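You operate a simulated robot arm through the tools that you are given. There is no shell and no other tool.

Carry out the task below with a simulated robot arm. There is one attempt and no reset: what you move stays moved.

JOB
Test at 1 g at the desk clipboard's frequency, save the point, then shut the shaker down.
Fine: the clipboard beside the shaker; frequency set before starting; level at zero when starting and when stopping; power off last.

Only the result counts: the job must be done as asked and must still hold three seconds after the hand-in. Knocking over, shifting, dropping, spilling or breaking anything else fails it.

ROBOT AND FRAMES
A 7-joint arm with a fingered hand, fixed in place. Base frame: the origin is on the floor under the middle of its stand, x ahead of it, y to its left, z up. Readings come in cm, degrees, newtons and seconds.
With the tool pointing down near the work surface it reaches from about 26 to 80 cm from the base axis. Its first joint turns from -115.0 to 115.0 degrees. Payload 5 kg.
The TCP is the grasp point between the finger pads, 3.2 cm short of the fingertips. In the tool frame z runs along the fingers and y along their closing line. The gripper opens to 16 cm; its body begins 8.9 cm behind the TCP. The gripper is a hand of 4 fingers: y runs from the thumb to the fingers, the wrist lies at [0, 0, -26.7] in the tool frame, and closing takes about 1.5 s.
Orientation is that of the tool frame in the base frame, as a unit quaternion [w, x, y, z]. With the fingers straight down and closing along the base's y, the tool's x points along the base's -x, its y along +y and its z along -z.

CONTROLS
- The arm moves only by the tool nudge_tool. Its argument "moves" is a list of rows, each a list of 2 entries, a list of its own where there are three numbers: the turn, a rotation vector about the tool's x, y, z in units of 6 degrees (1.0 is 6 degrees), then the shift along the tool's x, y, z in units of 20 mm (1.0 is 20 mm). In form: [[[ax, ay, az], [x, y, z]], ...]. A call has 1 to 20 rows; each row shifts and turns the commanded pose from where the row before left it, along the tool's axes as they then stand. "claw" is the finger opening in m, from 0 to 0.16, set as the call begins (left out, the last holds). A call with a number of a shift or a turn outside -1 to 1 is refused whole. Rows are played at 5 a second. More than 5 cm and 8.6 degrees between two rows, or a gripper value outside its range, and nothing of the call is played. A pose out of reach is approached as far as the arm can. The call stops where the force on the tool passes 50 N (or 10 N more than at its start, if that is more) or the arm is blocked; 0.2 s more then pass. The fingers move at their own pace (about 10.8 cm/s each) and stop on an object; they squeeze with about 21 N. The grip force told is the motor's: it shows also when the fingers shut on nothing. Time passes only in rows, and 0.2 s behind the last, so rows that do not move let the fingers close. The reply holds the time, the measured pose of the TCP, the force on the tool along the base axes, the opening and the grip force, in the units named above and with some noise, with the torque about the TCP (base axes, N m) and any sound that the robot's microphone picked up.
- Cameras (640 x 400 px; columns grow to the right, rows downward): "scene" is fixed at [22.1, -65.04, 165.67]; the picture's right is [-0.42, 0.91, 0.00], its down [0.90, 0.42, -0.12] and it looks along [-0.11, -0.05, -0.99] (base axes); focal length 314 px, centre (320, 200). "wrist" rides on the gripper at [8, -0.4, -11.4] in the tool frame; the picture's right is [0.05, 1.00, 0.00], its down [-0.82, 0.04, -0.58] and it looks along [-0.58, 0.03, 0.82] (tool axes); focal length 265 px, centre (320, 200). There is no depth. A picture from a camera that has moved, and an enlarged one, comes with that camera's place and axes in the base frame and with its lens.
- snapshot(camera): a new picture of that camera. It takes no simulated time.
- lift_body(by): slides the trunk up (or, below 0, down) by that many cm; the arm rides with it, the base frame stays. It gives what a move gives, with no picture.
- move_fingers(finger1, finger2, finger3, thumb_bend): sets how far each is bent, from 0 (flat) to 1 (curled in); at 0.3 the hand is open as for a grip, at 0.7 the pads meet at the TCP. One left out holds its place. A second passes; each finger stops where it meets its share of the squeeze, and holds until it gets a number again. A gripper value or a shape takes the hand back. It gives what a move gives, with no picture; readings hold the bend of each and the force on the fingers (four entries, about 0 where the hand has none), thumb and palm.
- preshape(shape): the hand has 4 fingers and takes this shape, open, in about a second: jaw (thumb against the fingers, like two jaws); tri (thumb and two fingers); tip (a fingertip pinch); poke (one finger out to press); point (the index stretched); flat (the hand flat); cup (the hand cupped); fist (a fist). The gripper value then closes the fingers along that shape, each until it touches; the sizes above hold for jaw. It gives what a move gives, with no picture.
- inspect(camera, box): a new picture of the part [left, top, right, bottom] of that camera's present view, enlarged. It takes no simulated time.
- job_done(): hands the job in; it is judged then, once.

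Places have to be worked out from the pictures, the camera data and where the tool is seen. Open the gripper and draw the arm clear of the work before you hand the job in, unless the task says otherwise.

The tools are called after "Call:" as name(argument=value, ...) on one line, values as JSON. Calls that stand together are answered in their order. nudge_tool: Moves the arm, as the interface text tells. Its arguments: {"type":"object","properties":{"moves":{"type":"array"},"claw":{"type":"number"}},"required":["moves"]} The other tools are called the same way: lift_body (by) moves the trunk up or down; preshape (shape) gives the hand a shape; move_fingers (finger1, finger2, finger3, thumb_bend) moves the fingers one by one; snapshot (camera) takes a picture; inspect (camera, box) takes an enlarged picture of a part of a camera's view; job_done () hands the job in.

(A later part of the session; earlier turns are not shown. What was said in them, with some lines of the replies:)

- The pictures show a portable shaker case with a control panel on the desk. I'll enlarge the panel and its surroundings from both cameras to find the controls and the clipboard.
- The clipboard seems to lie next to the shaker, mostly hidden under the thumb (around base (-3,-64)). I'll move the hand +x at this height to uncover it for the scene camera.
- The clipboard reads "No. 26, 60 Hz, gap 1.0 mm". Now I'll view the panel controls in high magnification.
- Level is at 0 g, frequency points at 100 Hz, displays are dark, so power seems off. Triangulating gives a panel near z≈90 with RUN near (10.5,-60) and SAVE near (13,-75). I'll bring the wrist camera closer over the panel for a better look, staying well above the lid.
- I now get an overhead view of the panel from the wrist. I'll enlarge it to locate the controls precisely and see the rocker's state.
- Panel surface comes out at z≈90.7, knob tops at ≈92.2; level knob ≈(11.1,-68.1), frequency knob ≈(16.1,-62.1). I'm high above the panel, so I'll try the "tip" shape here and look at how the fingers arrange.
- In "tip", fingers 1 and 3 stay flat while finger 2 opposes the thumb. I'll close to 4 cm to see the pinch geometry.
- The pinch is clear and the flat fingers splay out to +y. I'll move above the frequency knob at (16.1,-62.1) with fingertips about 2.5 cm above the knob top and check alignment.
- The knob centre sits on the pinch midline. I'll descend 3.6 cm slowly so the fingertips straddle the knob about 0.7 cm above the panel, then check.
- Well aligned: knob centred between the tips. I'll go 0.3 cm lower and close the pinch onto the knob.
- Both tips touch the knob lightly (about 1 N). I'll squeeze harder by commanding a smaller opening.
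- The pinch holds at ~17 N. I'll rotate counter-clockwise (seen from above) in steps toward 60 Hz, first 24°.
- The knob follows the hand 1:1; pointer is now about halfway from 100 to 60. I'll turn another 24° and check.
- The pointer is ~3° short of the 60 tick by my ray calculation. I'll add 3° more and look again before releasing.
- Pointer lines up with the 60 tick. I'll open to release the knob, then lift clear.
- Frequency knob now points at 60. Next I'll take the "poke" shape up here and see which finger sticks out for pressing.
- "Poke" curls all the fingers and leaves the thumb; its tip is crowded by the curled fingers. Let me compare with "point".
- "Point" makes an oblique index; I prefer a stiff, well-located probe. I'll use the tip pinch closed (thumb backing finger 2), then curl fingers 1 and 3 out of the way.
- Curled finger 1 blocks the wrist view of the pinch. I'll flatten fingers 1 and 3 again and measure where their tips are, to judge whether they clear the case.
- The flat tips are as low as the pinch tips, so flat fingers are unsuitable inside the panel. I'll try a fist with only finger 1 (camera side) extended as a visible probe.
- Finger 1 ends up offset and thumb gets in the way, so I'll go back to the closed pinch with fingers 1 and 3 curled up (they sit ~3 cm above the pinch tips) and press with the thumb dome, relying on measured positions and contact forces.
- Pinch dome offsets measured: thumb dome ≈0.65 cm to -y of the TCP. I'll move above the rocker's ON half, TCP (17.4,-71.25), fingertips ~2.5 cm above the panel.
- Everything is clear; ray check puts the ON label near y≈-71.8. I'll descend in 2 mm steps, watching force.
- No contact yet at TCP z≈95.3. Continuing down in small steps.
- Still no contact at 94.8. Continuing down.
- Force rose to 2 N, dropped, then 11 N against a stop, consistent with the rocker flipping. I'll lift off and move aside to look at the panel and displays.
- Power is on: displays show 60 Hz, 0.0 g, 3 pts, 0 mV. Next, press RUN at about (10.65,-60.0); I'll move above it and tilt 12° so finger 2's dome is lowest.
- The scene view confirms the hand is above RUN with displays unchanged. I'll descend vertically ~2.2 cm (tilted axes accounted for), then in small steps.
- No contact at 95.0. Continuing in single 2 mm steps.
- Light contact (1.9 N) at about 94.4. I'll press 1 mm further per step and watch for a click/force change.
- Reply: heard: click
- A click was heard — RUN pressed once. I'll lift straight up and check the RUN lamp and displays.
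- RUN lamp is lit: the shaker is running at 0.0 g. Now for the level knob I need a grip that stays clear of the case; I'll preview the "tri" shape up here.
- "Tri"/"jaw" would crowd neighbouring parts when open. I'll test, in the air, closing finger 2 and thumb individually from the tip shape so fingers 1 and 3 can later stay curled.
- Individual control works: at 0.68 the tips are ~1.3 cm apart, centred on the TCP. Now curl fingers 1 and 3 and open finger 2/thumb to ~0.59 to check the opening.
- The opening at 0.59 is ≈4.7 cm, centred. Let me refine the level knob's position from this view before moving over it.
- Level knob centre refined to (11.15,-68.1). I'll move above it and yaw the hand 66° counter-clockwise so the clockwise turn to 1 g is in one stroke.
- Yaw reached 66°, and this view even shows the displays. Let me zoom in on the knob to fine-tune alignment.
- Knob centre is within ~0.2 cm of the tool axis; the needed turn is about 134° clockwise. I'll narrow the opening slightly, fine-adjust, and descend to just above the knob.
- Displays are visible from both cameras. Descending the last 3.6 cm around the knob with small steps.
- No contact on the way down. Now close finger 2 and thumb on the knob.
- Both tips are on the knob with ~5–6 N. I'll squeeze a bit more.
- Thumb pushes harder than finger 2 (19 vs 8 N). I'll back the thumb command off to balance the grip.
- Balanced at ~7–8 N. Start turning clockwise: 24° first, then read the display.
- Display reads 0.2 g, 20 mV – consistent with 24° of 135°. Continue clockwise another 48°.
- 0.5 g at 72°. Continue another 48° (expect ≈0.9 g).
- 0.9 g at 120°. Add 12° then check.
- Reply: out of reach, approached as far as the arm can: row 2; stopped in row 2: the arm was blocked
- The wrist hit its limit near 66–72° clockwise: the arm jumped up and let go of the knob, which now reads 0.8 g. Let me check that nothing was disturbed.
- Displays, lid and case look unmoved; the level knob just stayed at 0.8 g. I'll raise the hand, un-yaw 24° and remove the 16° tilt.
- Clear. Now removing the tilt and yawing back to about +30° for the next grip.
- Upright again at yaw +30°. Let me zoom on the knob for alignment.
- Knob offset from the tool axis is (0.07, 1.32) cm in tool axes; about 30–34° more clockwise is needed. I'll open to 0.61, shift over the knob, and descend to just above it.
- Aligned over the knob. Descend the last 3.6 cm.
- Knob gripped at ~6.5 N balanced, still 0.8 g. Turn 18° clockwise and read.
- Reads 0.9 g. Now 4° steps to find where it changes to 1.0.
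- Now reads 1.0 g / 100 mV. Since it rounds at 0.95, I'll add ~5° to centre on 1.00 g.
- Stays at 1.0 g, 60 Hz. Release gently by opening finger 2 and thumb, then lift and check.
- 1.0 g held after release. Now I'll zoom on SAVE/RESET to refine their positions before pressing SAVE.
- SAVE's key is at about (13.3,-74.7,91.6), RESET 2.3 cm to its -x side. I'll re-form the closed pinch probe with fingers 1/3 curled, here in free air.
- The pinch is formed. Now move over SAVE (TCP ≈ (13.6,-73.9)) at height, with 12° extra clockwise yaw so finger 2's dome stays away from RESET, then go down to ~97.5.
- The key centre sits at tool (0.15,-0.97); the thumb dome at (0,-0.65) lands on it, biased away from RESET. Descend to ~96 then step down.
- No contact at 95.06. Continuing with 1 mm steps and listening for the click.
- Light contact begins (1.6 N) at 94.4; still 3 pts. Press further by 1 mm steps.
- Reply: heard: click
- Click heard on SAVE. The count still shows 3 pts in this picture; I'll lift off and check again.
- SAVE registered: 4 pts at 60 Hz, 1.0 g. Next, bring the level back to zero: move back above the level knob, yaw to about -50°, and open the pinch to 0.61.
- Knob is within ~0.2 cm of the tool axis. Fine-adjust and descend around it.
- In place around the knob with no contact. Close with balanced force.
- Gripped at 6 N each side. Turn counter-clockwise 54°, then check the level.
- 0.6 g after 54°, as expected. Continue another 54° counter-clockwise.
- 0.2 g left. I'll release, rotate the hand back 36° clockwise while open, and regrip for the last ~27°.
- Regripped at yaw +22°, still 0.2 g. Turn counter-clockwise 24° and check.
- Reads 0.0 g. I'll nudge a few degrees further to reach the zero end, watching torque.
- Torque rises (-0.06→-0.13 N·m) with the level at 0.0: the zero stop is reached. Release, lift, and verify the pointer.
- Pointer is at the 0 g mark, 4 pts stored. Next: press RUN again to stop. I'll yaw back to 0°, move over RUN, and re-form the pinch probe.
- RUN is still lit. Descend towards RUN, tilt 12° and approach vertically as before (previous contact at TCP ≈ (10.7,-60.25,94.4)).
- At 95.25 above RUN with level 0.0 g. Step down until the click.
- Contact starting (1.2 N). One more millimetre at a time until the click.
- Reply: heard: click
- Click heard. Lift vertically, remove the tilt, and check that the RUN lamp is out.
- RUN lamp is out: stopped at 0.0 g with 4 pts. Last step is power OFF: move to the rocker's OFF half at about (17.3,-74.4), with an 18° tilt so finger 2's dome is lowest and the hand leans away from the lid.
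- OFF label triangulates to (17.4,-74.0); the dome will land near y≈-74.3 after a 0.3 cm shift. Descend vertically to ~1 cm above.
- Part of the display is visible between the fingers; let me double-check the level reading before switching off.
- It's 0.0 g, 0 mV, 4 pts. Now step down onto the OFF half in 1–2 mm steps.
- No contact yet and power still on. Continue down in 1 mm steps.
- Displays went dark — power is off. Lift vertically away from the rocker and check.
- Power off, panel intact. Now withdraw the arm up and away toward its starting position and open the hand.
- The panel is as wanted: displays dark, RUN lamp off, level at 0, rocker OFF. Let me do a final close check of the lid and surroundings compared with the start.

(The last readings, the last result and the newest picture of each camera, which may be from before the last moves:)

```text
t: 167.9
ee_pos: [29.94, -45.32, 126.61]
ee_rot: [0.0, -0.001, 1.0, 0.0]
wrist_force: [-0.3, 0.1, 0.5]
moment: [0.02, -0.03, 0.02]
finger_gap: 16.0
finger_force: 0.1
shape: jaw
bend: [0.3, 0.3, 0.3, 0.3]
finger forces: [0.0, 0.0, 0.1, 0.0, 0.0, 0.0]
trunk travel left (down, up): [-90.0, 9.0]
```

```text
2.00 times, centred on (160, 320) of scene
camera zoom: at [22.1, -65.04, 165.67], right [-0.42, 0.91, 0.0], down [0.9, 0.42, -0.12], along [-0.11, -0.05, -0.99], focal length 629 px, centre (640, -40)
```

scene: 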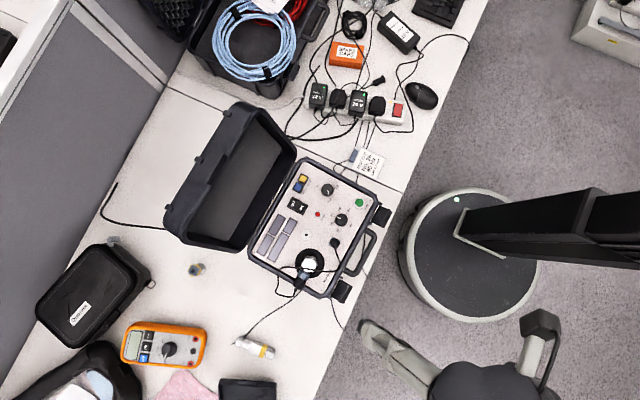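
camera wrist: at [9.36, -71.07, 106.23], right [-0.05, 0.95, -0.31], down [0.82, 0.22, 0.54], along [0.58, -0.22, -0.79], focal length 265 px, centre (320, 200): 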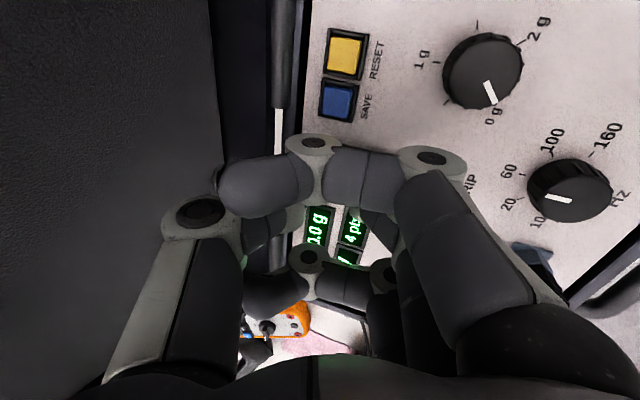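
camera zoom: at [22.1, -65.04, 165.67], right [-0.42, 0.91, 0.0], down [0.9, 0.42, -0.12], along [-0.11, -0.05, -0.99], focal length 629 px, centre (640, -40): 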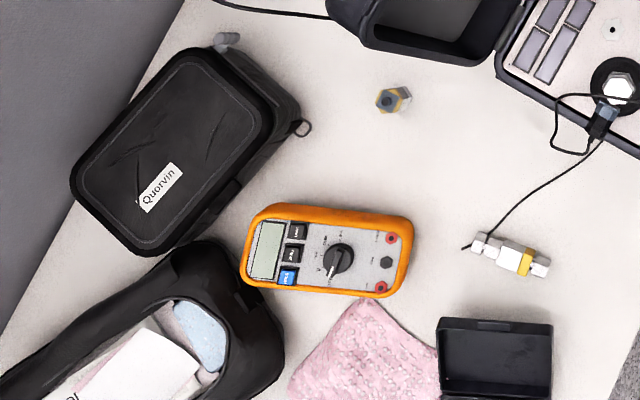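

Panel: rocker OFF, level 0 g, lamp out; surroundings in place. The lid looks possibly a degree or so further back than at the start, so I'll wait a few seconds and re-image to see whether anything is moving.

Call:
nudge_tool(moves=[[[0, 0, 0], [0, 0, 0]], [[0, 0, 0], [0, 0, 0]], [[0, 0, 0], [0, 0, 0]], [[0, 0, 0], [0, 0, 0]], [[0, 0, 0], [0, 0, 0]], [[0, 0, 0], [0, 0, 0]], [[0, 0, 0], [0, 0, 0]], [[0, 0, 0], [0, 0, 0]], [[0, 0, 0], [0, 0, 0]], [[0, 0, 0], [0, 0, 0]], [[0, 0, 0], [0, 0, 0]], [[0, 0, 0], [0, 0, 0]], [[0, 0, 0], [0, 0, 0]], [[0, 0, 0], [0, 0, 0]], [[0, 0, 0], [0, 0, 0]]])

Call:
inspect(camera="scene", box=[240, 150, 400, 300])

Call:
inspect(camera="scene", box=[150, 90, 310, 260])

Call:
inspect(camera="scene", box=[160, 0, 480, 160])

```text
t: 171.1
ee_pos: [30.04, -45.24, 126.65]
ee_rot: [0.0, 0.0, 1.0, 0.001]
wrist_force: [0.7, -0.3, 0.4]
moment: [0.0, -0.03, 0.02]
finger_gap: 16.0
finger_force: 0.0
shape: jaw
bend: [0.3, 0.3, 0.3, 0.3]
finger forces: [0.0, 0.0, 0.0, 0.1, 0.0, 0.0]
trunk travel left (down, up): [-90.0, 9.0]
```

```text
2.67 times, centred on (320, 225) of scene
camera zoom: at [22.1, -65.04, 165.67], right [-0.42, 0.91, 0.0], down [0.9, 0.42, -0.12], along [-0.11, -0.05, -0.99], focal length 838 px, centre (320, 133)
```

zoom: 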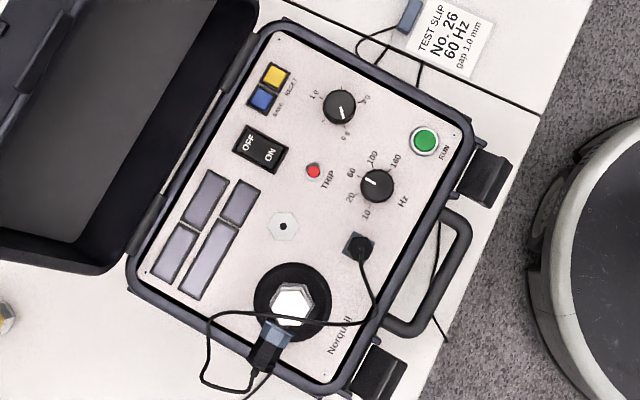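

```text
2.35 times, centred on (230, 175) of scene
camera zoom: at [22.1, -65.04, 165.67], right [-0.42, 0.91, 0.0], down [0.9, 0.42, -0.12], along [-0.11, -0.05, -0.99], focal length 740 px, centre (532, 259)
```

zoom: 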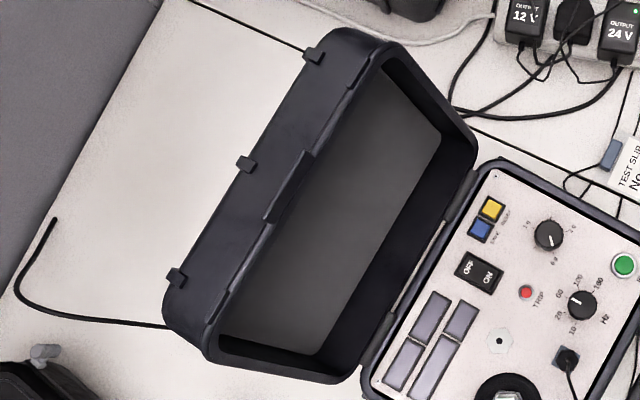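

```text
2.00 times, centred on (320, 80) of scene
camera zoom: at [22.1, -65.04, 165.67], right [-0.42, 0.91, 0.0], down [0.9, 0.42, -0.12], along [-0.11, -0.05, -0.99], focal length 629 px, centre (320, 440)
```

zoom: 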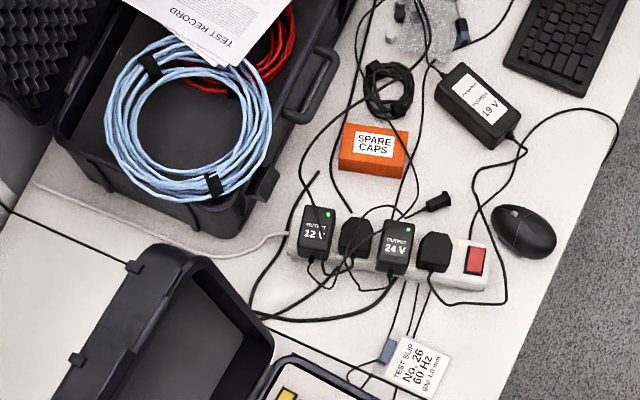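

Nothing is moving; power is off, RUN stopped, level at 0 g, and the point was saved (3→4 pts at 60 Hz, 1.0 g). The lid may have moved back about 1.5° and is steady. The arm is clear and the hand open, so I'm handing in the job.

Call:
job_done()

```text
The job is handed in.
```

The test is done and the shaker is off. I ran it at 60 Hz (from the clipboard, slip No. 26) and 1.0 g, and saved one point.

- **Order:** I switched the power on and set the frequency to 60 Hz. I pressed RUN with the level at 0.0 g, raised it to 1.0 g and pressed SAVE. I then turned the level back to 0.0 g, pressed RUN to stop, and switched the power off last.
- **Saved point:** the count went from 3 to 4 points, with the display reading 60 Hz, 1.0 g and 100 mV. I did not touch RESET.
- **Final state:** the displays are dark, the RUN lamp is out, the level pointer is at 0 g and the rocker is on OFF. The frequency knob is still at 60.

Two things did not go cleanly:

- **Arm reached its limit:** during the first turn towards 1 g, the wrist ran out of travel. The arm jumped up and let go of the knob, leaving the level at 0.8 g. I regripped it and finished the turn to 1.0 g before saving.
- **Lid moved slightly:** comparing start and end pictures, the shaker lid sits about 1.5° further back than at the start, roughly half a centimetre at its outer edge. I never saw a contact force, so I don't know when it moved. It was steady at the end and I did not try to push it back. The case and the other items on the desk look unmoved.
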